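You operate a simulated robot arm through the tools that you are given. There is no shell and no other tool. Be economical: measure what you need, move in short steps, check, and stop when the job is done.

You are at the controls of a simulated two-armed robot. One attempt, no reset.

TASK
Hold the pink bowl on the top of the black table steady with one hand and put the shim from the top of the corner workbench in it with the other.

It is judged by the outcome, as a careful person would: the job done as asked, and still so three seconds after it is handed in. It fails if anything else is knocked over, pushed out of place, dropped, spilled or broken.

THE ROBOT
Two 6-joint arms with two-finger parallel grippers on one trunk, on a base that drives. Base frame: it is fixed to the floor where the robot stands at the start and does not move with it; the origin is under the middle of the robot, x ahead of it, y to its left, z up. Units: m, degrees, N and s.
The left shoulder is at the start at [0.06, 0.187, 1.097], the right one opposite. With the tool pointing down near the work surface each hand reaches from about 0.26 to 0.62 m from the robot's upright axis, wherever it stands, measured 20 degrees to its own side. Places, roughly: pink bowl [-2.25, 1.5, 0.75]. Payload 1.57 kg a hand.
The TCP of each hand is the grasp point between the finger pads, 0.03 m short of the fingertips. In the tool frame z runs along the fingers and y along their closing line. The gripper opens to 0.11 m. The fingers are 0.024 m wide and 0.012 m thick; the gripper's body (0.048 by 0.112 m) begins 0.078 m behind the TCP.
Orientation is that of the tool frame in the base frame, as a unit quaternion [w, x, y, z]. With the fingers straight down and closing along the base's y, the tool's x points along the base's -x, its y along +y and its z along -z.

THE INTERFACE
- The arms move only by the tool jog_arm. It takes "left_motion", "right_motion" or both (then of equal length, played together; a hand with none holds still); each is a list of rows, each a list of 6 numbers: the shift along the base's x, y, z in m, then the turn, a rotation vector about the base's x, y, z in degrees. In form: [[tx, ty, tz, rx, ry, rz], ...]. A call has 1 to 8 rows; each row shifts and turns the commanded pose from where the row before left it. "left_claw" and "right_claw" are, for a hand that has rows, the closure, from 0 (fully open) to 1 (shut), set as the call begins (left out, the last holds). Rows are played at 5 a second. More than 0.05 m and 8.6 degrees between two rows, or a gripper value outside its range, and nothing of the call is played. A pose out of reach is approached as far as the arm can. The call stops where the force on the tool passes 40 N (or 10 N more than at its start, if that is more) or the arm is blocked; 0.2 s more then pass. Each finger travels about 0.153 m/s and halts on what it meets, pressing with about 23 N; the grip force reading is that of the motor and also rises with nothing between the fingers. The clock runs only during rows and for 0.2 s after the last one: add rows that do not move to give the fingers time. The reply holds the time, the measured pose of the TCP, the force on the tool along the base axes, the opening and the grip force, in the units named above and with some noise, with the torque about the TCP (base axes, N m) and any sound that the robot's microphone picked up.
- Cameras (640 x 400 px; columns grow to the right, rows downward): "scene" is now at [0.0124, -0.0246, 1.6342]; the picture's right is [-0.33, -0.94, 0.00], its down [-0.76, 0.26, -0.60] and it looks along [0.57, -0.20, -0.80] (base axes); focal length 296 px, centre (320, 200). "left" rides on the left gripper at [0.07, -0.016, -0.141] in its tool frame; the picture's right is [0.23, 0.97, 0.00], its down [-0.86, 0.20, -0.48] and it looks along [-0.47, 0.11, 0.88] (tool axes); focal length 222 px, centre (320, 200). "right" rides on the right gripper at [0.07, 0.016, -0.141] in its tool frame; the picture's right is [-0.23, 0.97, 0.00], its down [-0.86, -0.20, -0.48] and it looks along [-0.47, -0.11, 0.88] (tool axes); focal length 222 px, centre (320, 200). There is no depth. A picture from a camera that has moved, and an enlarged one, comes with that camera's place and axes in the base frame and with its lens.
- get_image(camera): a new picture of that camera. The clock stands still meanwhile.
- raise_lower(by): slides the trunk up (or, below 0, down) by that many m; the arms and the scene camera ride with it, the base frame stays. It gives what a move gives, with no picture.
- drive_base(legs): drives the robot by 1 to 6 legs, each [ahead, left, turn to the left] in m, m and degrees, along the robot's own axes; the way and the turn of a leg run together, so that a leg with both is an arc; at most 1.5 m and 180 degrees a leg. The arms and the cameras ride along, it lands a little off, and it stops where it bumps. It gives what a move gives.
- pan_tilt(pan, tilt): turns the head with the scene camera to pan (to the left, within 86 degrees either way) and tilt (down, from -29 to 69), counted from straight ahead of the robot. It gives what a move gives.
- enlarge(camera, box): a new picture of the part [left, top, right, bottom] of that camera's present view, enlarged. The clock stands still meanwhile.
- close_job(): hands the job in; it is judged then, once.

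Go step by step. Nothing tells you exact positions but the pictures and the camera data: compare them with the known pose of the tool, close in by small moves and look again before you grip or let go. The budget is 120 turns and 92 pictures, counting those below and the enlarged ones. Unless the task says otherwise, let go and move clear before handing in, and close with one line.

The tools are called after "Request:" as a command line: name --argument value ..., lists and objects as JSON in quotes. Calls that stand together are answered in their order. jog_arm: Moves the arms, as the interface text tells. Its arguments: {"type":"object","properties":{"left_motion":{"type":"array"},"left_claw":{"type":"number"},"right_motion":{"type":"array"},"right_claw":{"type":"number"}},"required":[]} The other tools are called the same way: raise_lower (by) slides the trunk up or down; drive_base (legs) drives the base; pan_tilt (pan, tilt) turns the head that bears the scene camera; get_image (camera) takes a picture; enlarge (camera, box) takes an enlarged picture of a part of a camera's view; close_job () hands the job in.

At the start:

```text
clock: 0.0
left_tool_pos: [0.4012, -0.0633, 1.0829]
left_orientation: [0.0, 0.0, 1.0, 0.0]
left_force: [0.2, -0.7, -1.0]
left_torque: [-0.01, 0.01, 0.01]
left_finger_gap: 0.1098
left_grip_force: 0.1
right_tool_pos: [0.2366, -0.3309, 1.0542]
right_orientation: [0.0, -0.001, 1.0, 0.0]
right_force: [-0.5, 0.4, -1.0]
right_torque: [0.0, -0.03, 0.01]
right_finger_gap: 0.1099
right_grip_force: 0.1
trunk travel left (down, up): [-0.725, 0.265]
robot x, y, heading: [0.0017, -0.0002, 0.0]
head pan, tilt: [-19.1, 53.1]
```

scene: 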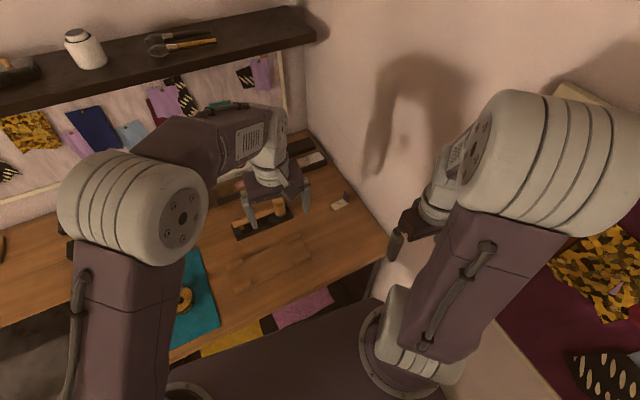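
right: 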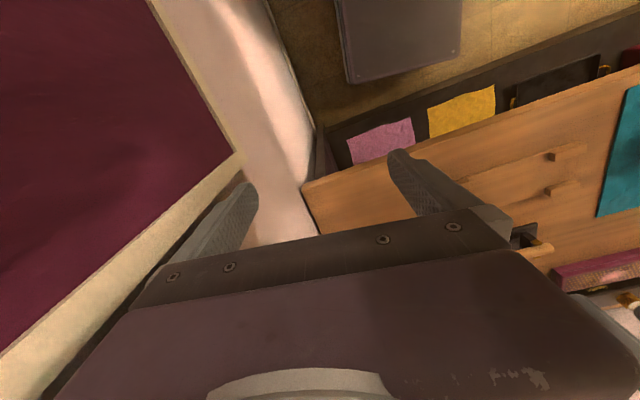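
left: 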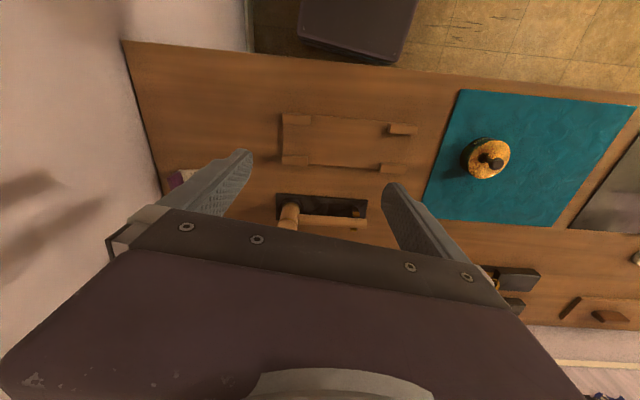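

I see a wooden bench ahead of me in the corner, with several small items on it. I'll enlarge the view and pan the head to find the shim and see the room.

Request:
enlarge --camera "scene" --box '[200, 120, 400, 260]'

Request:
enlarge --camera "left" --box '[440, 200, 640, 340]'

Request:
pan_tilt --pan 20 --tilt 40

Request:
get_image --camera "scene"

```text
2.86 times, centred on (300, 190) of scene
camera zoom: at [0.0124, -0.0246, 1.6342], right [-0.33, -0.94, 0.0], down [-0.76, 0.26, -0.6], along [0.57, -0.2, -0.8], focal length 845 px, centre (377, 229)
```

zoom: 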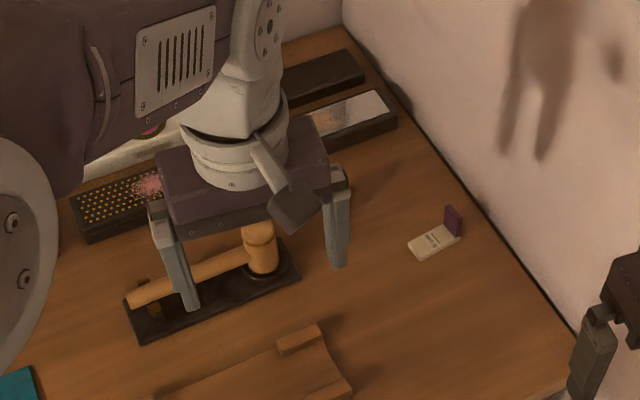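

```text
2.86 times, centred on (540, 270) of left
camera zoom: at [0.3323, -0.0791, 1.2247], right [-0.23, 0.97, 0.0], down [0.86, 0.2, 0.48], along [0.47, 0.11, -0.88], focal length 635 px, centre (-309, 0)
```

zoom: 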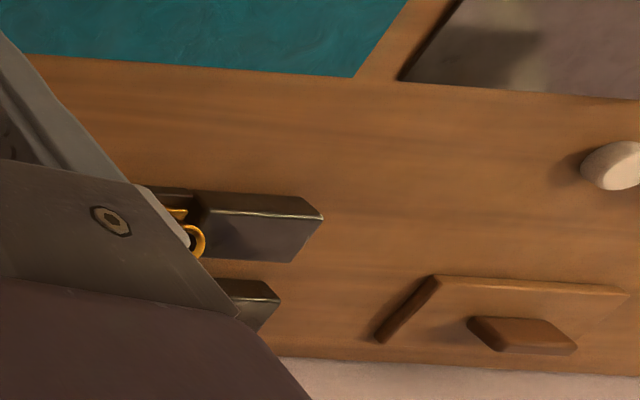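

```text
clock: 1.1
left_tool_pos: [0.4014, -0.0632, 1.0824]
left_orientation: [0.0, -0.001, 1.0, 0.001]
left_force: [0.4, 0.1, 0.6]
left_torque: [0.0, 0.01, -0.01]
left_finger_gap: 0.11
left_grip_force: 0.1
right_tool_pos: [0.2368, -0.3303, 1.0534]
right_orientation: [0.001, 0.0, 1.0, 0.0]
right_force: [-0.3, -0.2, 0.1]
right_torque: [0.0, -0.02, -0.01]
right_finger_gap: 0.11
right_grip_force: 0.1
trunk travel left (down, up): [-0.725, 0.265]
robot x, y, heading: [-0.0001, -0.0007, -0.0]
head pan, tilt: [20.0, 40.0]
```

```text
86 pictures are left
camera scene: at [0.0223, 0.0286, 1.6524], right [0.34, -0.94, 0.0], down [-0.6, -0.22, -0.77], along [0.72, 0.26, -0.64], focal length 296 px, centre (320, 200)
```

scene: 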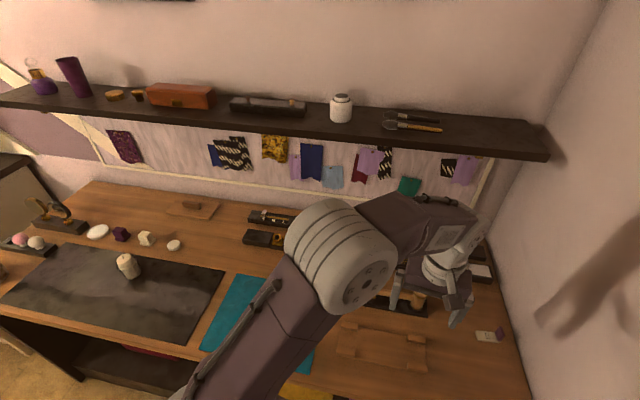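

This long bench runs to the right corner. I'll survey the rest of the room before deciding what the shim is.

Request:
enlarge --camera "scene" --box '[0, 180, 320, 380]'

Request:
pan_tilt --pan 80 --tilt 25

Request:
get_image --camera "scene"

Request:
pan_tilt --pan -75 --tilt 30

Request:
get_image --camera "scene"

```text
2.00 times, centred on (160, 280) of scene
camera zoom: at [0.0223, 0.0286, 1.6524], right [0.34, -0.94, 0.0], down [-0.6, -0.22, -0.77], along [0.72, 0.26, -0.64], focal length 591 px, centre (640, 40)
```

zoom: 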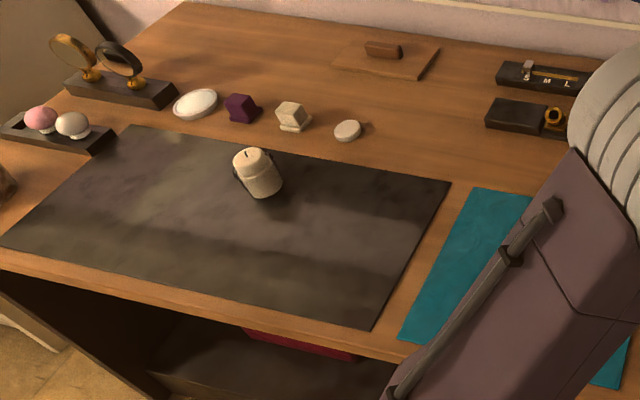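

```text
clock: 2.4
left_tool_pos: [0.4017, -0.0625, 1.0823]
left_orientation: [-0.001, 0.0, 1.0, 0.0]
left_force: [0.3, 0.0, -1.2]
left_torque: [-0.01, 0.02, 0.01]
left_finger_gap: 0.1103
left_grip_force: 0.1
right_tool_pos: [0.2367, -0.3303, 1.0538]
right_orientation: [0.0, 0.0, 1.0, 0.001]
right_force: [0.3, 0.2, -0.3]
right_torque: [0.01, -0.03, 0.0]
right_finger_gap: 0.1101
right_grip_force: 0.1
trunk travel left (down, up): [-0.725, 0.265]
robot x, y, heading: [0.0014, -0.0007, 0.1]
head pan, tilt: [80.0, 25.0]
```

```text
84 pictures are left
camera scene: at [-0.0415, 0.0904, 1.6758], right [0.98, -0.17, 0.0], down [-0.07, -0.42, -0.91], along [0.16, 0.89, -0.42], focal length 296 px, centre (320, 200)
```

scene: 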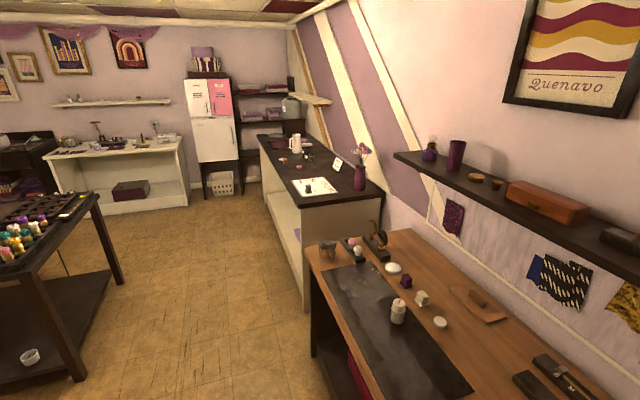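

```text
clock: 4.8
left_tool_pos: [0.4009, -0.0628, 1.0819]
left_orientation: [0.0, -0.001, 1.0, 0.0]
left_force: [0.6, -0.1, -0.7]
left_torque: [-0.01, 0.03, 0.0]
left_finger_gap: 0.1099
left_grip_force: 0.0
right_tool_pos: [0.236, -0.3299, 1.054]
right_orientation: [0.0, 0.0, 1.0, 0.001]
right_force: [0.1, 0.1, 0.3]
right_torque: [0.02, -0.03, 0.01]
right_finger_gap: 0.1099
right_grip_force: 0.0
trunk travel left (down, up): [-0.725, 0.265]
robot x, y, heading: [-0.0001, -0.0005, -0.2]
head pan, tilt: [-75.0, 30.0]
```

```text
83 pictures are left
camera scene: at [-0.0342, -0.0877, 1.6678], right [-0.97, -0.26, 0.0], down [-0.13, 0.48, -0.87], along [0.22, -0.84, -0.5], focal length 296 px, centre (320, 200)
```

scene: 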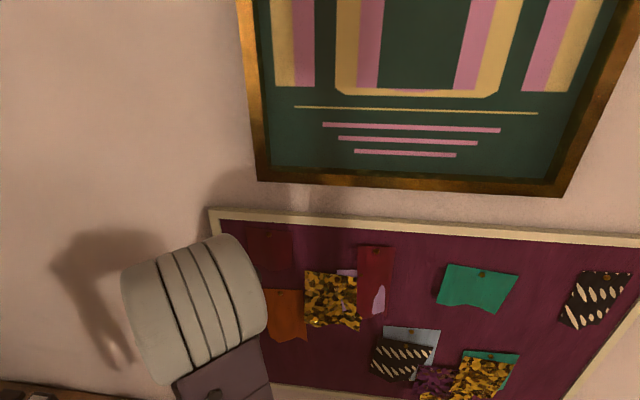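

The black table appears to be behind-left. First I'll inspect the bench items in detail to identify the shim.

Request:
pan_tilt --pan 25 --tilt 45

Request:
enlarge --camera "scene" --box '[130, 120, 290, 220]'

Request:
enlarge --camera "left" --box '[160, 80, 420, 240]'

Request:
pan_tilt --pan -30 --tilt 60

Request:
get_image --camera "scene"

```text
clock: 6.5
left_tool_pos: [0.4015, -0.0627, 1.0823]
left_orientation: [-0.001, 0.0, 1.0, -0.001]
left_force: [0.2, -0.3, 0.6]
left_torque: [-0.01, 0.02, 0.0]
left_finger_gap: 0.11
left_grip_force: 0.1
right_tool_pos: [0.2364, -0.3301, 1.0539]
right_orientation: [0.001, 0.0, 1.0, 0.0]
right_force: [0.3, -0.2, 0.1]
right_torque: [0.0, 0.0, 0.0]
right_finger_gap: 0.1097
right_grip_force: 0.0
trunk travel left (down, up): [-0.725, 0.265]
robot x, y, heading: [-0.0037, -0.0019, -0.3]
head pan, tilt: [25.0, 45.0]
```

```text
4.00 times, centred on (210, 170) of scene
camera zoom: at [0.0161, 0.034, 1.6452], right [0.42, -0.91, 0.0], down [-0.64, -0.3, -0.71], along [0.64, 0.3, -0.71], focal length 1183 px, centre (760, 320)
```

zoom: 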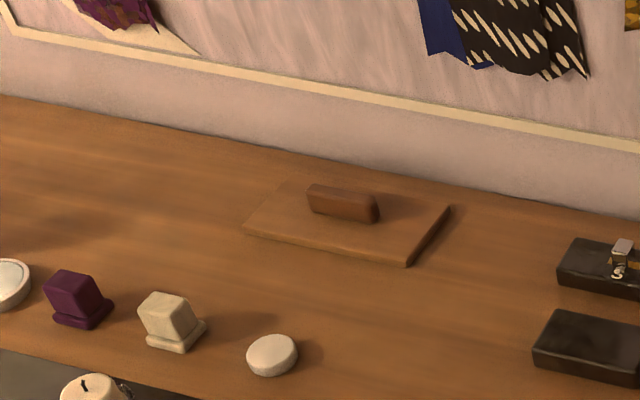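

```text
2.46 times, centred on (290, 160) of left
camera zoom: at [0.3323, -0.0792, 1.2247], right [-0.23, 0.97, 0.0], down [0.86, 0.2, 0.48], along [0.47, 0.11, -0.88], focal length 547 px, centre (394, 298)
```

zoom: 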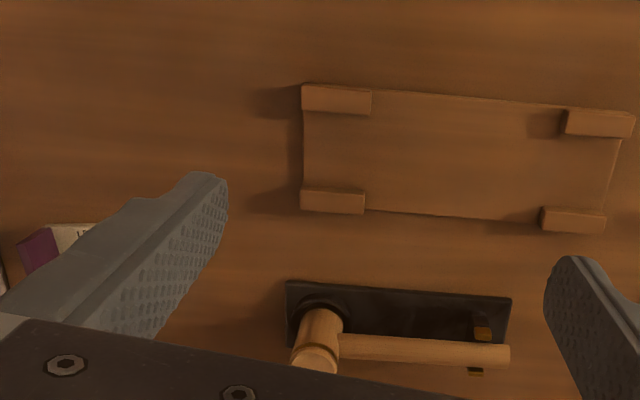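

```text
clock: 7.8
left_tool_pos: [0.4015, -0.0638, 1.0826]
left_orientation: [-0.001, 0.0, 1.0, 0.0]
left_force: [0.7, -0.4, -0.1]
left_torque: [0.03, 0.03, -0.02]
left_finger_gap: 0.1098
left_grip_force: 0.0
right_tool_pos: [0.2367, -0.3296, 1.0537]
right_orientation: [0.0, 0.0, 1.0, 0.0]
right_force: [-0.2, 0.4, 0.8]
right_torque: [0.03, 0.01, 0.02]
right_finger_gap: 0.1101
right_grip_force: 0.0
trunk travel left (down, up): [-0.725, 0.265]
robot x, y, heading: [0.0004, -0.0021, -0.1]
head pan, tilt: [-30.0, 60.0]
```

```text
80 pictures are left
camera scene: at [0.0002, -0.0336, 1.6257], right [-0.5, -0.87, 0.0], down [-0.75, 0.43, -0.5], along [0.43, -0.25, -0.87], focal length 296 px, centre (320, 200)
```

scene: 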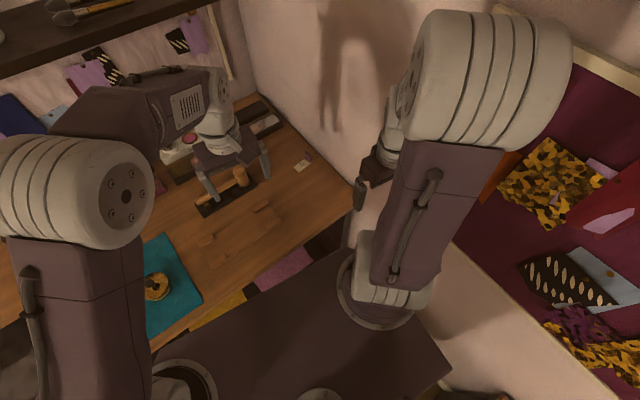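

Several candidates, nothing clear yet. I'll back the robot off a little, then look around the rest of the room.

Request:
drive_base --legs '[[-0.3, 0, 0]]'

Request:
pan_tilt --pan -20 --tilt 45

Request:
get_image --camera "scene"

Request:
get_image --camera "left"

```text
clock: 9.4
left_tool_pos: [0.2214, -0.0379, 1.0851]
left_orientation: [0.003, -0.021, 1.0, 0.0]
left_force: [-0.7, -0.5, 0.7]
left_torque: [0.02, -0.07, -0.02]
left_finger_gap: 0.1098
left_grip_force: 0.0
right_tool_pos: [0.0687, -0.3095, 1.0547]
right_orientation: [0.002, -0.022, 1.0, 0.001]
right_force: [-0.3, 0.3, 0.3]
right_torque: [-0.01, -0.08, 0.01]
right_finger_gap: 0.1103
right_grip_force: 0.1
trunk travel left (down, up): [-0.725, 0.265]
robot x, y, heading: [-0.1815, 0.0087, 2.7]
head pan, tilt: [-30.0, 60.0]
stopped in leg 1: the robot was blocked; the commanded pose is now the measured one
```

```text
clock: 10.1
left_tool_pos: [0.2265, -0.033, 1.0821]
left_orientation: [0.0, -0.023, 1.0, -0.001]
left_force: [-0.1, 0.1, 0.2]
left_torque: [-0.02, -0.01, -0.01]
left_finger_gap: 0.1098
left_grip_force: 0.1
right_tool_pos: [0.0756, -0.307, 1.0538]
right_orientation: [-0.001, -0.023, 1.0, 0.0]
right_force: [-0.3, 0.0, -0.1]
right_torque: [-0.04, 0.05, -0.02]
right_finger_gap: 0.1105
right_grip_force: 0.0
trunk travel left (down, up): [-0.725, 0.265]
robot x, y, heading: [-0.1778, 0.0127, 2.5]
head pan, tilt: [-20.0, 45.0]
```

```text
79 pictures are left
camera scene: at [-0.1556, -0.0155, 1.6451], right [-0.3, -0.95, 0.0], down [-0.68, 0.21, -0.71], along [0.67, -0.21, -0.71], focal length 296 px, centre (320, 200)
```

scene: 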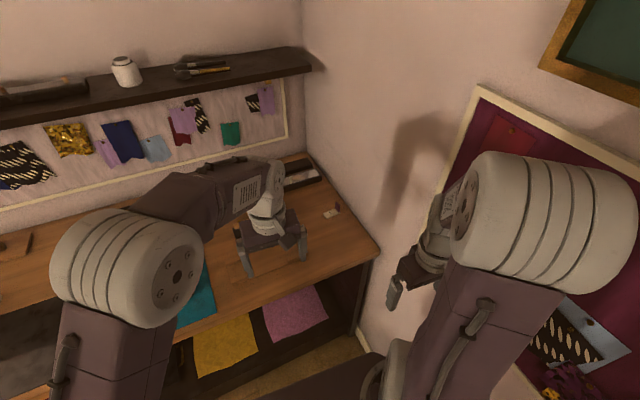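

```text
78 pictures are left
camera left: at [0.1594, -0.0529, 1.2247], right [-0.27, 0.96, 0.0], down [0.85, 0.24, 0.48], along [0.46, 0.13, -0.88], focal length 222 px, centre (320, 200)
```

left: 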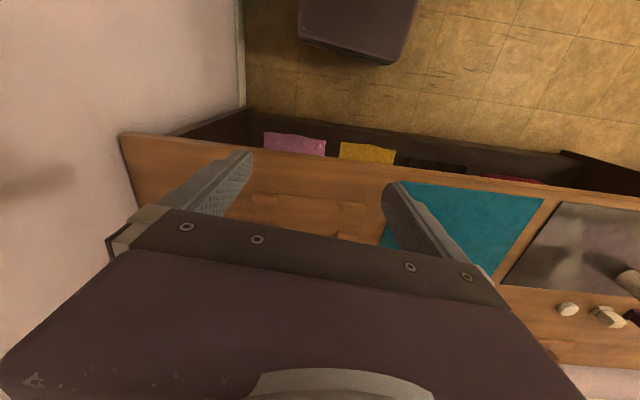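

I bumped something behind after 0.18 m. I'll move forward a touch and look over the left shoulder with a wider view.

Request:
drive_base --legs '[[0.05, 0, 0]]'

Request:
pan_tilt --pan 86 --tilt 40

Request:
get_image --camera "scene"

Request:
pan_tilt --pan -86 --tilt 40

Request:
get_image --camera "scene"

```text
clock: 11.1
left_tool_pos: [0.2738, -0.033, 1.0856]
left_orientation: [0.002, -0.022, 1.0, 0.0]
left_force: [-1.3, -0.2, 0.0]
left_torque: [-0.01, -0.01, -0.01]
left_finger_gap: 0.11
left_grip_force: 0.0
right_tool_pos: [0.1205, -0.3072, 1.0553]
right_orientation: [0.002, -0.023, 1.0, 0.0]
right_force: [-0.4, 0.1, -0.3]
right_torque: [0.01, -0.04, -0.01]
right_finger_gap: 0.1099
right_grip_force: 0.0
trunk travel left (down, up): [-0.725, 0.265]
robot x, y, heading: [-0.126, 0.0123, 2.5]
head pan, tilt: [-20.0, 45.0]
```

```text
clock: 12.9
left_tool_pos: [0.2784, -0.0334, 1.0829]
left_orientation: [0.0, -0.023, 1.0, 0.0]
left_force: [0.1, -1.0, 0.3]
left_torque: [-0.03, 0.0, -0.04]
left_finger_gap: 0.11
left_grip_force: 0.0
right_tool_pos: [0.1246, -0.3072, 1.0546]
right_orientation: [0.0, -0.023, 1.0, 0.0]
right_force: [-0.1, 0.4, -0.6]
right_torque: [0.01, -0.01, 0.0]
right_finger_gap: 0.1097
right_grip_force: 0.0
trunk travel left (down, up): [-0.725, 0.265]
robot x, y, heading: [-0.1279, 0.0119, 2.6]
head pan, tilt: [85.9, 40.0]
```

```text
77 pictures are left
camera scene: at [-0.1815, 0.0945, 1.6525], right [1.0, -0.03, 0.0], down [-0.02, -0.64, -0.77], along [0.02, 0.77, -0.64], focal length 296 px, centre (320, 200)
```

scene: 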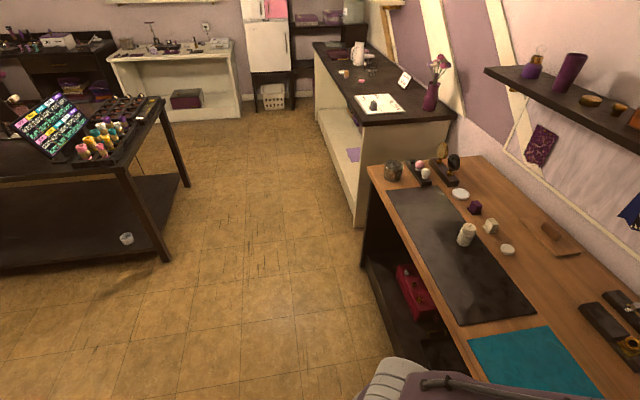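

```text
clock: 15.5
left_tool_pos: [0.2775, -0.0326, 1.0831]
left_orientation: [0.001, -0.023, 1.0, 0.0]
left_force: [-0.5, -0.8, 0.5]
left_torque: [0.01, 0.0, 0.01]
left_finger_gap: 0.1102
left_grip_force: 0.1
right_tool_pos: [0.1247, -0.3074, 1.0526]
right_orientation: [0.0, -0.023, 1.0, 0.0]
right_force: [-0.5, -0.4, -0.2]
right_torque: [-0.01, 0.02, -0.01]
right_finger_gap: 0.11
right_grip_force: 0.2
trunk travel left (down, up): [-0.725, 0.265]
robot x, y, heading: [-0.1298, 0.0101, 2.5]
head pan, tilt: [-85.9, 40.0]
```

```text
76 pictures are left
camera scene: at [-0.1743, -0.075, 1.6524], right [-0.99, -0.12, 0.0], down [-0.07, 0.64, -0.77], along [0.09, -0.76, -0.64], focal length 296 px, centre (320, 200)
```

scene: 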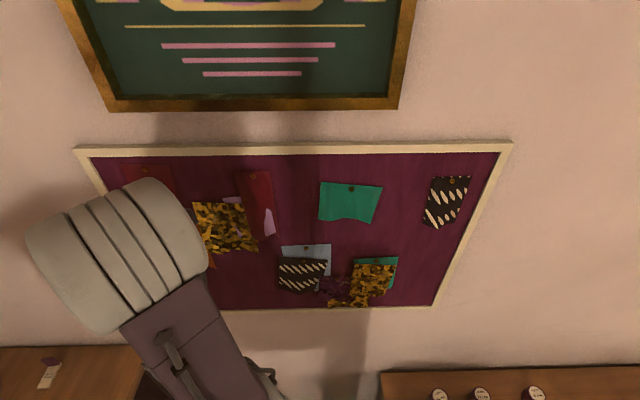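

There's another wooden surface behind on the right (what I bumped). I'll slide left into the open floor, then turn around to view it and the black table.

Request:
drive_base --legs '[[-0.0, 0.6, 0], [0, 0, 90]]'

Request:
pan_tilt --pan 60 --tilt 30

Request:
get_image --camera "scene"

```text
clock: 22.7
left_tool_pos: [-0.1197, 1.0139, 1.0822]
left_orientation: [0.001, 0.729, -0.684, 0.0]
left_force: [0.6, 0.2, 0.8]
left_torque: [0.0, -0.01, 0.02]
left_finger_gap: 0.11
left_grip_force: 0.2
right_tool_pos: [0.1571, 0.8672, 1.0539]
right_orientation: [0.0, 0.729, -0.684, 0.001]
right_force: [-0.5, 0.0, 0.5]
right_torque: [0.0, -0.03, 0.03]
right_finger_gap: 0.1099
right_grip_force: 0.1
trunk travel left (down, up): [-0.725, 0.265]
robot x, y, heading: [-0.1587, 0.6074, 93.6]
head pan, tilt: [-85.9, 40.0]
```

```text
clock: 25.0
left_tool_pos: [-0.1185, 1.0149, 1.083]
left_orientation: [0.0, 0.729, -0.684, 0.0]
left_force: [-0.3, -0.2, 0.2]
left_torque: [-0.01, -0.01, -0.04]
left_finger_gap: 0.1101
left_grip_force: 0.2
right_tool_pos: [0.1566, 0.8677, 1.0531]
right_orientation: [0.0, 0.729, -0.685, 0.0]
right_force: [-0.2, -0.3, -0.2]
right_torque: [0.0, -0.01, 0.01]
right_finger_gap: 0.11
right_grip_force: 0.1
trunk travel left (down, up): [-0.725, 0.265]
robot x, y, heading: [-0.1592, 0.6126, 94.0]
head pan, tilt: [60.0, 30.0]
```

```text
75 pictures are left
camera scene: at [-0.2328, 0.5908, 1.6678], right [0.44, 0.9, 0.0], down [0.45, -0.22, -0.87], along [-0.78, 0.38, -0.5], focal length 296 px, centre (320, 200)
```

scene: 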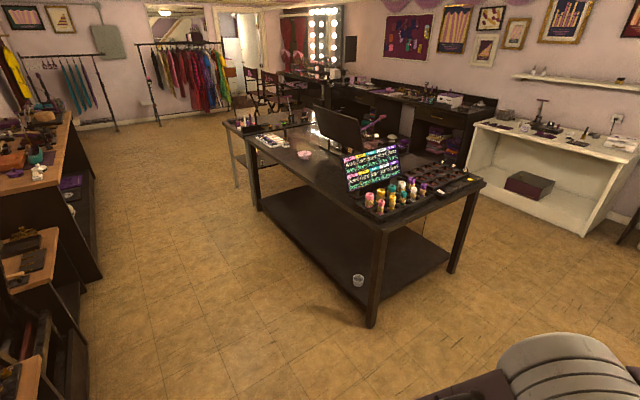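

The pink bowl is on the far end of the black table. Left I see other wooden benches; I'll look at those closely.

Request:
enlarge --camera "scene" --box '[220, 80, 400, 200]'

Request:
pan_tilt --pan 86 --tilt 35

Request:
get_image --camera "scene"

Request:
pan_tilt --pan -80 --tilt 40

Request:
get_image --camera "scene"

```text
3.33 times, centred on (310, 140) of scene
camera zoom: at [-0.2328, 0.5908, 1.6678], right [0.44, 0.9, 0.0], down [0.45, -0.22, -0.87], along [-0.78, 0.38, -0.5], focal length 986 px, centre (353, 400)
```

zoom: 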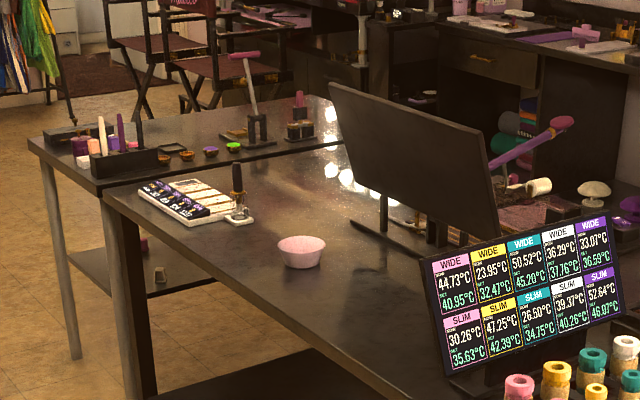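

```text
clock: 25.9
left_tool_pos: [-0.1199, 1.0143, 1.0818]
left_orientation: [0.0, 0.729, -0.685, 0.0]
left_force: [0.2, 0.2, 0.2]
left_torque: [0.01, -0.03, -0.02]
left_finger_gap: 0.1099
left_grip_force: 0.0
right_tool_pos: [0.158, 0.8659, 1.0535]
right_orientation: [0.0, 0.729, -0.685, 0.001]
right_force: [0.2, 1.3, 0.2]
right_torque: [0.04, -0.03, 0.01]
right_finger_gap: 0.11
right_grip_force: 0.0
trunk travel left (down, up): [-0.725, 0.265]
robot x, y, heading: [-0.1577, 0.6095, 93.5]
head pan, tilt: [85.9, 35.0]
```

```text
73 pictures are left
camera scene: at [-0.2399, 0.5513, 1.66], right [0.01, 1.0, 0.0], down [0.57, 0.0, -0.82], along [-0.82, 0.01, -0.57], focal length 296 px, centre (320, 200)
```

scene: 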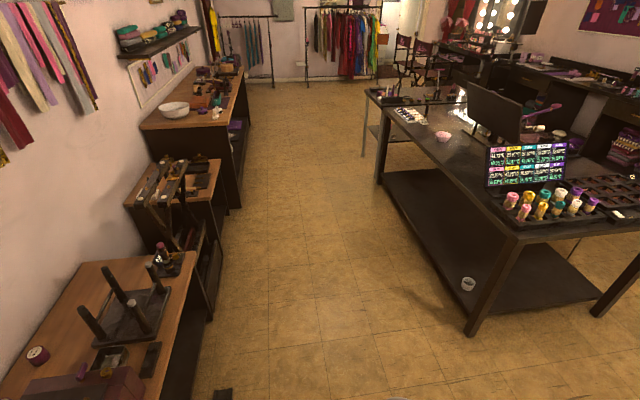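

```text
clock: 28.4
left_tool_pos: [-0.1193, 1.0149, 1.0831]
left_orientation: [0.0, 0.729, -0.684, 0.0]
left_force: [0.3, 0.1, -0.2]
left_torque: [0.01, -0.01, 0.0]
left_finger_gap: 0.1101
left_grip_force: 0.1
right_tool_pos: [0.1567, 0.8686, 1.0539]
right_orientation: [0.0, 0.728, -0.685, 0.0]
right_force: [0.4, -0.8, 0.2]
right_torque: [0.01, 0.01, -0.01]
right_finger_gap: 0.1101
right_grip_force: 0.0
trunk travel left (down, up): [-0.725, 0.265]
robot x, y, heading: [-0.1571, 0.6128, 93.6]
head pan, tilt: [-80.0, 40.0]
```

```text
72 pictures are left
camera scene: at [-0.0692, 0.5706, 1.6524], right [0.24, -0.97, 0.0], down [-0.62, -0.15, -0.77], along [0.74, 0.18, -0.64], focal length 296 px, centre (320, 200)
```

scene: 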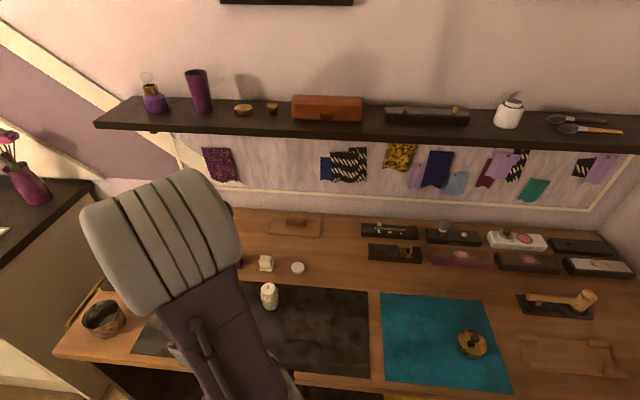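

This is the corner workbench. Enlarging its right half, now the arm is out of the way.

Request:
enlarge --camera "scene" --box '[340, 200, 500, 300]'

Request:
enlarge --camera "scene" --box '[480, 215, 640, 315]'

Request:
drive_base --legs '[[0, 0, -30]]'

Request:
pan_tilt --pan -85 --tilt 40

Request:
get_image --camera "scene"

```text
4.00 times, centred on (420, 250) of scene
camera zoom: at [-0.0692, 0.5706, 1.6524], right [0.24, -0.97, 0.0], down [-0.62, -0.15, -0.77], along [0.74, 0.18, -0.64], focal length 1183 px, centre (-80, 0)
```

zoom: 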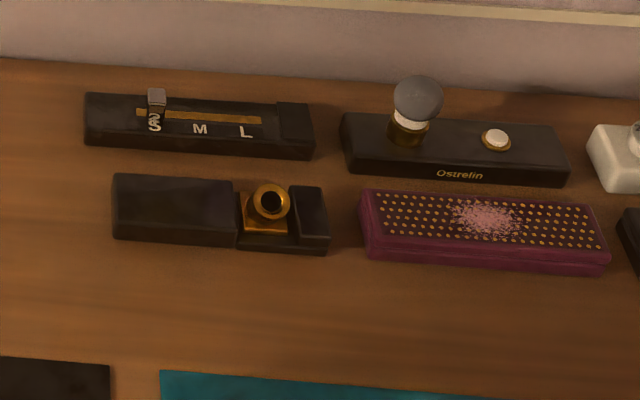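

```text
4.00 times, centred on (560, 265) of scene
camera zoom: at [-0.0692, 0.5706, 1.6524], right [0.24, -0.97, 0.0], down [-0.62, -0.15, -0.77], along [0.74, 0.18, -0.64], focal length 1183 px, centre (-640, -60)
```

zoom: 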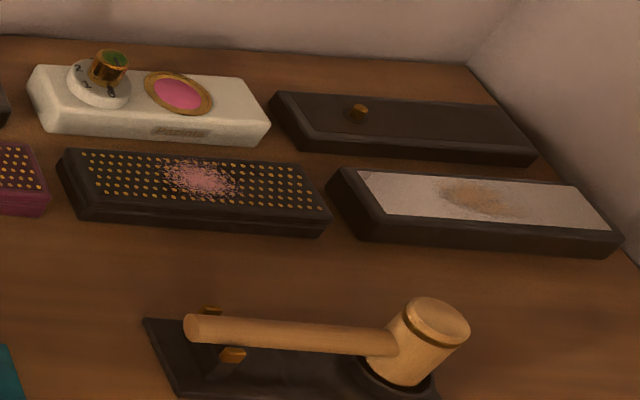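

```text
clock: 30.3
left_tool_pos: [0.0781, 0.9421, 1.0827]
left_orientation: [0.001, -0.527, 0.85, 0.0]
left_force: [-0.3, 0.3, -0.1]
left_torque: [0.0, 0.03, -0.01]
left_finger_gap: 0.1098
left_grip_force: 0.1
right_tool_pos: [0.2429, 0.6756, 1.0532]
right_orientation: [0.0, -0.527, 0.85, 0.0]
right_force: [-0.9, 1.2, -0.4]
right_torque: [-0.03, -0.02, 0.05]
right_finger_gap: 0.1098
right_grip_force: 0.1
trunk travel left (down, up): [-0.725, 0.265]
robot x, y, heading: [-0.1569, 0.6079, 63.8]
head pan, tilt: [-80.0, 40.0]
```

```text
clock: 31.0
left_tool_pos: [0.0766, 0.9412, 1.0828]
left_orientation: [-0.001, -0.526, 0.85, 0.0]
left_force: [0.0, 0.4, -0.5]
left_torque: [-0.02, 0.0, 0.0]
left_finger_gap: 0.11
left_grip_force: 0.0
right_tool_pos: [0.2427, 0.676, 1.0539]
right_orientation: [0.0, -0.527, 0.85, -0.001]
right_force: [-0.1, 0.2, -0.5]
right_torque: [0.0, 0.01, -0.01]
right_finger_gap: 0.11
right_grip_force: 0.1
trunk travel left (down, up): [-0.725, 0.265]
robot x, y, heading: [-0.1587, 0.6106, 63.5]
head pan, tilt: [-85.0, 40.0]
```

```text
69 pictures are left
camera scene: at [-0.1031, 0.5255, 1.6524], right [-0.36, -0.93, 0.0], down [-0.6, 0.23, -0.77], along [0.71, -0.28, -0.64], focal length 296 px, centre (320, 200)
```

scene: 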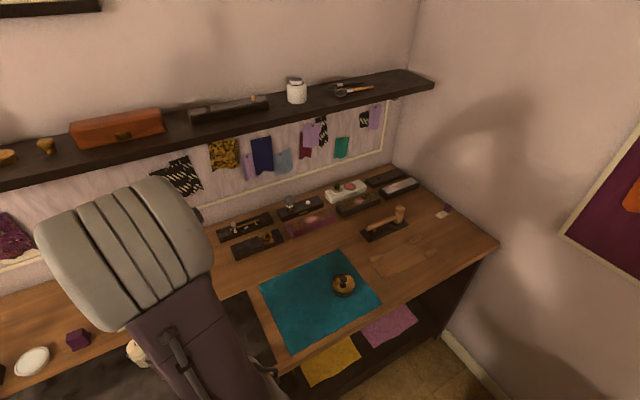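

The white piece with the purple end near the right edge, and the brown block at the back-left, are candidates. Zooming in on both areas.

Request:
enlarge --camera "scene" --box '[410, 190, 474, 230]'

Request:
enlarge --camera "scene" --box '[340, 200, 500, 300]'

```text
10.00 times, centred on (442, 210) of scene
camera zoom: at [-0.1031, 0.5255, 1.6524], right [-0.36, -0.93, 0.0], down [-0.6, 0.23, -0.77], along [0.71, -0.28, -0.64], focal length 2957 px, centre (-900, 100)
```

zoom: 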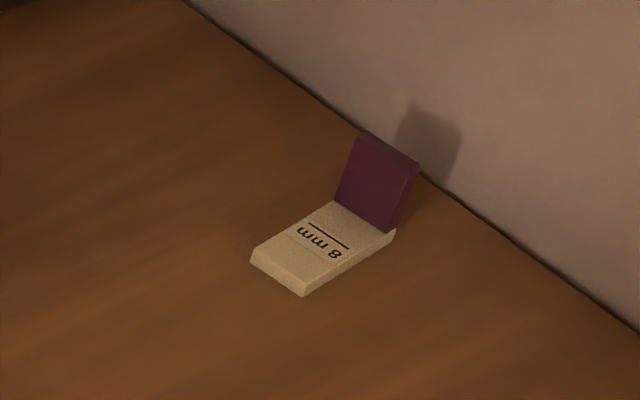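

```text
4.00 times, centred on (420, 250) of scene
camera zoom: at [-0.1031, 0.5255, 1.6524], right [-0.36, -0.93, 0.0], down [-0.6, 0.23, -0.77], along [0.71, -0.28, -0.64], focal length 1183 px, centre (-80, 0)
```

zoom: 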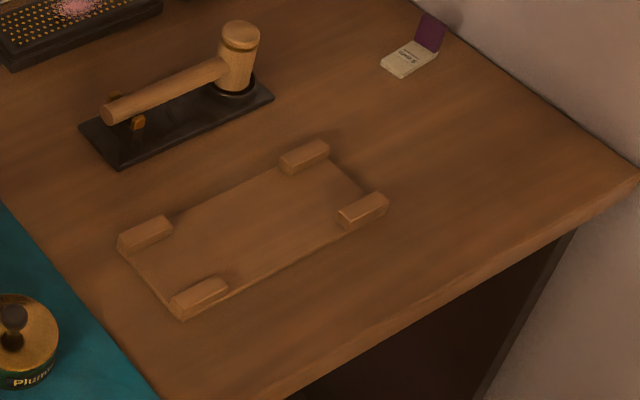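

The piece marked "8 mm" with a purple tab is the shim, at about (0.57, -0.30, 0.80), its tab near the wall at y≈-0.37. I'll tuck the left arm aside and drive back to the bench for the right hand to pick it.

Request:
jog_arm --left_motion '[[-0.0425, 0.0118, 0, 0, 0, 0], [-0.0425, 0.0118, 0, 0, 0, 0], [-0.0425, 0.0118, 0, 0, 0, 0], [-0.0425, 0.0118, 0, 0, 0, 0], [-0.0425, 0.0118, 0, 0, 0, 0], [-0.0425, 0.0118, 0, 0, 0, 0]]'

Request:
drive_base --legs '[[0, 0, -63.6], [0.12, 0, 0], [0, -0.66, 0], [0.08, 0, 0]]'

Request:
pan_tilt --pan -28 --tilt 50

Request:
get_image --camera "scene"

Request:
get_image --camera "right"

```text
clock: 32.4
left_tool_pos: [-0.1765, 1.0114, 1.083]
left_orientation: [0.001, -0.526, 0.851, -0.001]
left_force: [-0.9, 0.1, -0.5]
left_torque: [0.0, -0.03, -0.03]
left_finger_gap: 0.11
left_grip_force: 0.0
right_tool_pos: [0.242, 0.6753, 1.0537]
right_orientation: [0.0, -0.526, 0.85, 0.0]
right_force: [-0.3, 0.1, -0.7]
right_torque: [-0.01, -0.02, 0.01]
right_finger_gap: 0.11
right_grip_force: 0.0
trunk travel left (down, up): [-0.725, 0.265]
robot x, y, heading: [-0.1585, 0.6113, 63.5]
head pan, tilt: [-85.0, 40.0]
```

```text
clock: 39.6
left_tool_pos: [0.3083, 0.1562, 1.0833]
left_orientation: [0.001, 0.009, 1.0, -0.003]
left_force: [0.3, -0.3, -0.5]
left_torque: [0.0, 0.0, -0.02]
left_finger_gap: 0.1102
left_grip_force: 0.1
right_tool_pos: [0.1832, -0.359, 1.054]
right_orientation: [-0.007, 0.005, 1.0, 0.006]
right_force: [3.6, 21.1, 5.5]
right_torque: [-2.2, 0.15, 0.45]
right_finger_gap: 0.0909
right_grip_force: 0.0
trunk travel left (down, up): [-0.725, 0.265]
robot x, y, heading: [-0.0432, -0.0389, -0.6]
head pan, tilt: [-85.0, 40.0]
stopped in leg 3: the force on the tool passed its limit at 60 N (the readings are from after the stop); the commanded pose is now the measured one
```

```text
clock: 40.8
left_tool_pos: [0.3085, 0.1563, 1.0812]
left_orientation: [0.0, 0.009, 1.0, -0.002]
left_force: [0.6, 0.5, 0.1]
left_torque: [0.0, 0.03, -0.02]
left_finger_gap: 0.1099
left_grip_force: 0.1
right_tool_pos: [0.1834, -0.3624, 1.0531]
right_orientation: [-0.007, 0.005, 1.0, 0.004]
right_force: [0.9, 23.5, -1.7]
right_torque: [-1.98, 0.17, 0.45]
right_finger_gap: 0.089
right_grip_force: 0.0
trunk travel left (down, up): [-0.725, 0.265]
robot x, y, heading: [-0.0445, -0.0355, -0.6]
head pan, tilt: [-28.0, 50.0]
```

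```text
66 pictures are left
camera scene: at [-0.0344, -0.0663, 1.6384], right [-0.48, -0.88, 0.0], down [-0.67, 0.37, -0.64], along [0.56, -0.31, -0.76], focal length 296 px, centre (320, 200)
```

scene: 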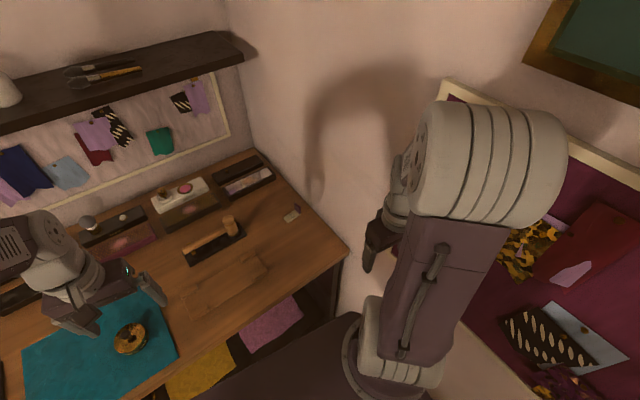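

```text
65 pictures are left
camera right: at [0.1157, -0.3456, 1.1958], right [0.24, 0.97, 0.01], down [0.86, -0.21, 0.46], along [0.45, -0.11, -0.89], focal length 222 px, centre (320, 200)
```

right: 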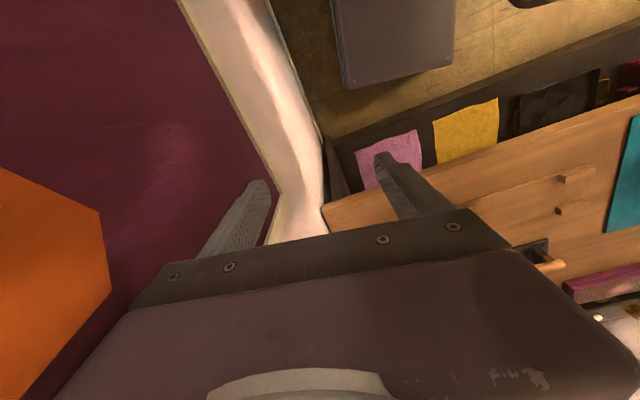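

The right finger touched the wall board. I'll move that arm inward and then drive forward.

Request:
jog_arm --right_motion '[[0, 0.03, 0, 0, 0, 0], [0, 0.04, 0, 0, 0, 0], [0, 0.05, 0, 0, 0, 0], [0.03, 0.03, 0.03, 0, 0, 0]]'

Request:
drive_base --legs '[[0.11, 0, 0.6]]'

Request:
get_image --camera "right"

Request:
enlarge --camera "scene" --box '[200, 160, 360, 260]'

```text
refused: row 4 steps farther than a row can; nothing moved
```

```text
clock: 41.7
left_tool_pos: [0.3383, 0.158, 1.0816]
left_orientation: [0.002, 0.007, 1.0, -0.003]
left_force: [-0.5, -0.3, 0.0]
left_torque: [0.0, 0.03, -0.02]
left_finger_gap: 0.1102
left_grip_force: 0.2
right_tool_pos: [0.2132, -0.3567, 1.0546]
right_orientation: [-0.009, 0.004, 1.0, 0.008]
right_force: [-8.0, 24.5, 8.5]
right_torque: [-2.57, -0.9, -0.2]
right_finger_gap: 0.0884
right_grip_force: 0.0
trunk travel left (down, up): [-0.725, 0.265]
robot x, y, heading: [-0.0116, -0.0352, -0.5]
head pan, tilt: [-28.0, 50.0]
stopped in leg 1: the force on the tool passed its limit at 42 N (the readings are from after the stop); the commanded pose is now the measured one
```

```text
64 pictures are left
camera right: at [0.1453, -0.342, 1.1967], right [0.24, 0.97, 0.01], down [0.86, -0.21, 0.46], along [0.45, -0.1, -0.89], focal length 222 px, centre (320, 200)
```

right: 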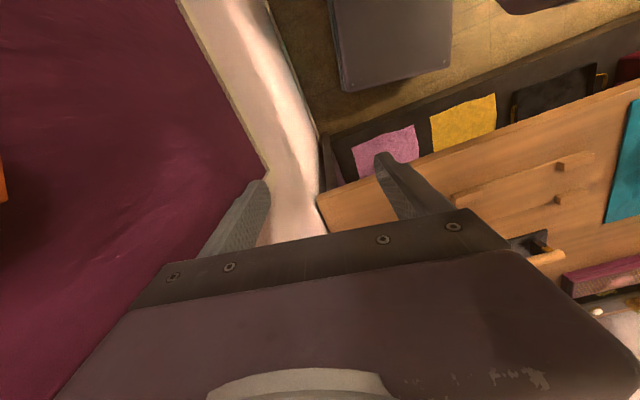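

```text
4.00 times, centred on (280, 210) of scene
camera zoom: at [-0.0053, -0.0645, 1.6388], right [-0.48, -0.88, 0.0], down [-0.67, 0.36, -0.65], along [0.56, -0.31, -0.76], focal length 1183 px, centre (480, 160)
```

zoom: 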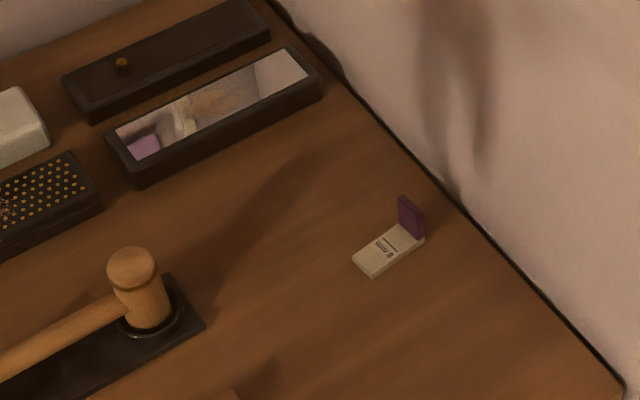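

The step was refused as too large. Redoing the inward move on its own.

Request:
jog_arm --right_motion '[[0, 0.03, 0, 0, 0, 0], [0, 0.04, 0, 0, 0, 0], [0, 0.04, 0, 0, 0, 0], [0, 0.04, 0, 0, 0, 0]]'

```text
clock: 42.7
left_tool_pos: [0.3401, 0.1522, 1.0826]
left_orientation: [0.0, 0.007, 1.0, 0.0]
left_force: [-0.1, -0.9, -0.3]
left_torque: [0.0, 0.02, 0.01]
left_finger_gap: 0.1099
left_grip_force: 0.1
right_tool_pos: [0.2333, -0.2177, 1.0615]
right_orientation: [-0.009, 0.005, 1.0, 0.008]
right_force: [0.5, 0.4, 0.5]
right_torque: [0.0, 0.01, 0.01]
right_finger_gap: 0.1104
right_grip_force: 0.1
right hand out of reach, approached as far as the arm can: row 2, 3
trunk travel left (down, up): [-0.725, 0.265]
robot x, y, heading: [-0.0144, -0.0372, -0.8]
head pan, tilt: [-28.0, 50.0]
```

Request:
drive_base --legs '[[0.09, 0, 0.8]]'

```text
clock: 43.8
left_tool_pos: [0.4254, 0.1566, 1.0824]
left_orientation: [0.0, -0.001, 1.0, 0.0]
left_force: [0.4, 0.6, 0.4]
left_torque: [0.02, -0.03, 0.02]
left_finger_gap: 0.11
left_grip_force: 0.1
right_tool_pos: [0.3246, -0.2153, 1.061]
right_orientation: [-0.009, -0.004, 1.0, 0.009]
right_force: [-0.2, -0.5, 0.2]
right_torque: [-0.01, 0.03, -0.01]
right_finger_gap: 0.11
right_grip_force: 0.0
trunk travel left (down, up): [-0.725, 0.265]
robot x, y, heading: [0.078, -0.0398, 0.4]
head pan, tilt: [-28.0, 50.0]
```

Now I swing the right hand over toward the shim, turning it so its fingers will close across the tab, clear of the wall.

Request:
jog_arm --right_motion '[[0.025, 0, 0, 0, 0, -8], [0.025, 0, 0, 0, 0, -8], [0.025, 0, 0, 0, 0, -8], [0.025, 0, 0, 0, 0, -8], [0.025, 0, 0, 0, 0, -8], [0.025, 0, 0, 0, 0, -8], [0.025, 0, 0, 0, 0, -8], [0.025, 0, 0, 0, 0, -8]]'

Request:
get_image --camera "right"

Request:
get_image --camera "scene"

```text
clock: 45.6
left_tool_pos: [0.4276, 0.1575, 1.0825]
left_orientation: [0.0, -0.001, 1.0, -0.001]
left_force: [0.5, 0.1, -0.7]
left_torque: [0.02, 0.04, 0.01]
left_finger_gap: 0.1098
left_grip_force: 0.0
right_tool_pos: [0.5264, -0.2162, 1.0609]
right_orientation: [-0.003, 0.528, 0.849, 0.012]
right_force: [0.9, -0.8, 0.0]
right_torque: [0.03, 0.01, -0.01]
right_finger_gap: 0.11
right_grip_force: 0.1
trunk travel left (down, up): [-0.725, 0.265]
robot x, y, heading: [0.0759, -0.0362, -0.0]
head pan, tilt: [-28.0, 50.0]
```

```text
62 pictures are left
camera right: at [0.5093, -0.1507, 1.2036], right [0.97, 0.23, 0.01], down [0.2, -0.87, 0.46], along [0.11, -0.45, -0.89], focal length 222 px, centre (320, 200)
```

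right: 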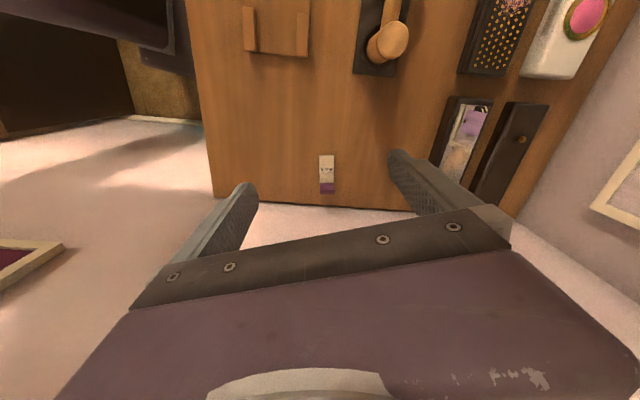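

```text
61 pictures are left
camera scene: at [0.0887, -0.0739, 1.6383], right [-0.47, -0.88, 0.0], down [-0.68, 0.36, -0.64], along [0.57, -0.3, -0.77], focal length 296 px, centre (320, 200)
```

scene: 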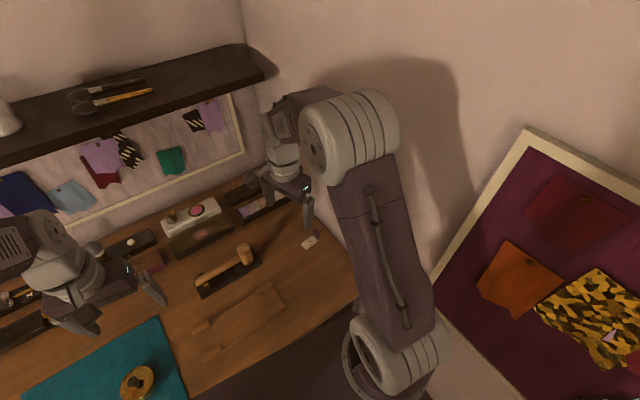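

Request:
enlarge --camera "right" --box '[280, 140, 376, 200]'

```text
6.67 times, centred on (328, 170) of right
camera zoom: at [0.5093, -0.1507, 1.2036], right [0.97, 0.23, 0.01], down [0.2, -0.87, 0.46], along [0.11, -0.45, -0.89], focal length 1481 px, centre (267, 400)
```

zoom: 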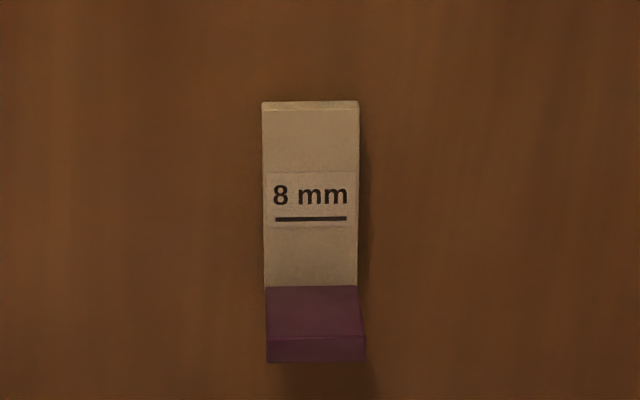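

The shim is clear: tab centre about (0.565, -0.318), tab top ~0.835. I'll line up above it with an extra -13° turn, descend partway, and check.

Request:
jog_arm --right_motion '[[0.0093, -0.0242, -0.035, 0, 0, -6.5], [0.0093, -0.0242, -0.035, 0, 0, -6.5], [0.0093, -0.0242, -0.035, 0, 0, 0], [0.0093, -0.0242, -0.035, 0, 0, 0], [0, 0, 0, 0, 0, 0]]'

Request:
get_image --camera "right"

Request:
enlarge --camera "scene" --box '[230, 160, 390, 260]'

```text
clock: 46.8
left_tool_pos: [0.4263, 0.1566, 1.0832]
left_orientation: [0.001, -0.001, 1.0, -0.001]
left_force: [0.2, -0.2, 0.6]
left_torque: [0.01, 0.01, -0.02]
left_finger_gap: 0.11
left_grip_force: 0.0
right_tool_pos: [0.5603, -0.3129, 0.9208]
right_orientation: [-0.001, 0.621, 0.784, 0.012]
right_force: [-0.8, 0.1, 0.9]
right_torque: [-0.03, 0.03, 0.02]
right_finger_gap: 0.1097
right_grip_force: 0.1
trunk travel left (down, up): [-0.725, 0.265]
robot x, y, heading: [0.0736, -0.0346, 0.4]
head pan, tilt: [-28.0, 50.0]
```

```text
59 pictures are left
camera right: at [0.5583, -0.244, 1.0632], right [1.0, 0.0, 0.01], down [0.0, -0.89, 0.46], along [0.01, -0.46, -0.89], focal length 222 px, centre (320, 200)
```

right: 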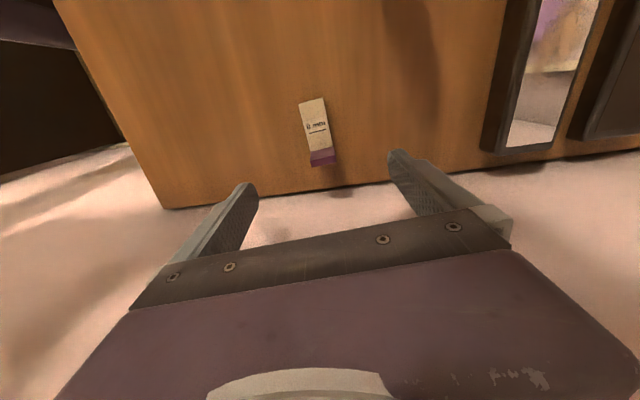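

```text
4.00 times, centred on (310, 210) of scene
camera zoom: at [0.0864, -0.073, 1.6383], right [-0.47, -0.88, 0.0], down [-0.68, 0.36, -0.64], along [0.57, -0.3, -0.77], focal length 1183 px, centre (360, 160)
```

zoom: 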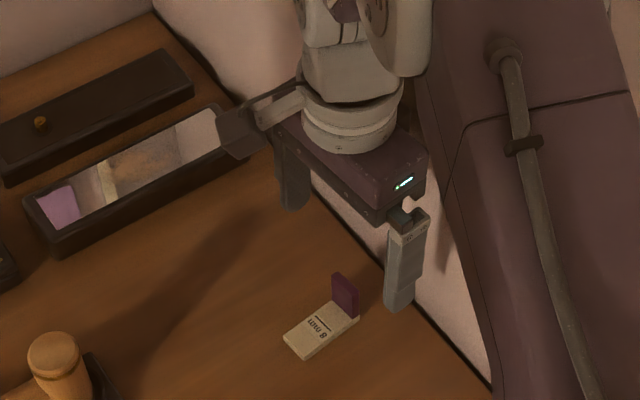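

Alignment matches my estimates. Descending straight around the tab.

Request:
jog_arm --right_motion '[[0.004, -0.001, -0.03, 0, 0, 0], [0, 0, -0.03, 0, 0, 0], [0, 0, -0.02, 0, 0, 0], [0, 0, -0.008, 0, 0, 0], [0, 0, 0, 0, 0, 0]]'

Request:
get_image --camera "right"

Request:
enlarge --camera "scene" --box '[270, 190, 366, 250]'

```text
clock: 48.0
left_tool_pos: [0.426, 0.1579, 1.0832]
left_orientation: [0.001, 0.0, 1.0, 0.0]
left_force: [0.0, -0.2, 0.3]
left_torque: [0.01, 0.02, 0.0]
left_finger_gap: 0.1103
left_grip_force: 0.0
right_tool_pos: [0.567, -0.3133, 0.8325]
right_orientation: [-0.001, 0.62, 0.784, 0.012]
right_force: [-0.1, 0.8, 0.2]
right_torque: [-0.03, 0.05, 0.03]
right_finger_gap: 0.1099
right_grip_force: 0.0
trunk travel left (down, up): [-0.725, 0.265]
robot x, y, heading: [0.0727, -0.0382, 0.1]
head pan, tilt: [-28.0, 50.0]
```

```text
57 pictures are left
camera right: at [0.5641, -0.2437, 0.9757], right [1.0, 0.0, 0.01], down [0.0, -0.89, 0.46], along [0.01, -0.46, -0.89], focal length 222 px, centre (320, 200)
```

right: 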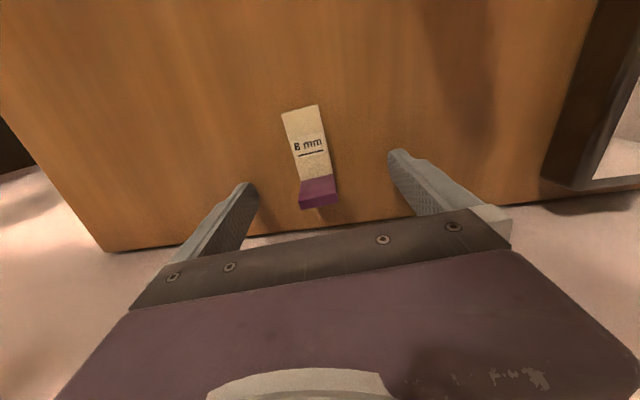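

```text
6.67 times, centred on (318, 220) of scene
camera zoom: at [0.0868, -0.0737, 1.6383], right [-0.47, -0.88, 0.0], down [-0.68, 0.36, -0.64], along [0.57, -0.3, -0.77], focal length 1971 px, centre (333, 67)
```

zoom: 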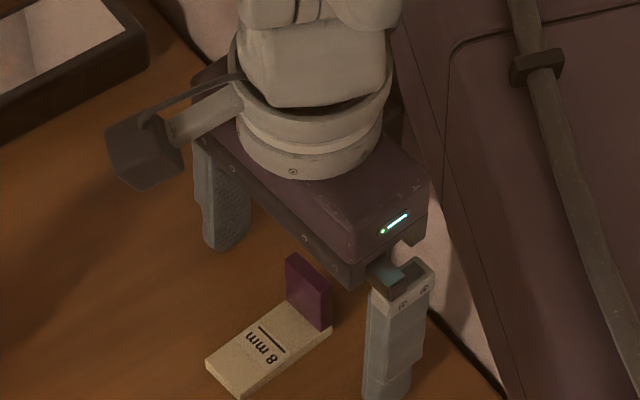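

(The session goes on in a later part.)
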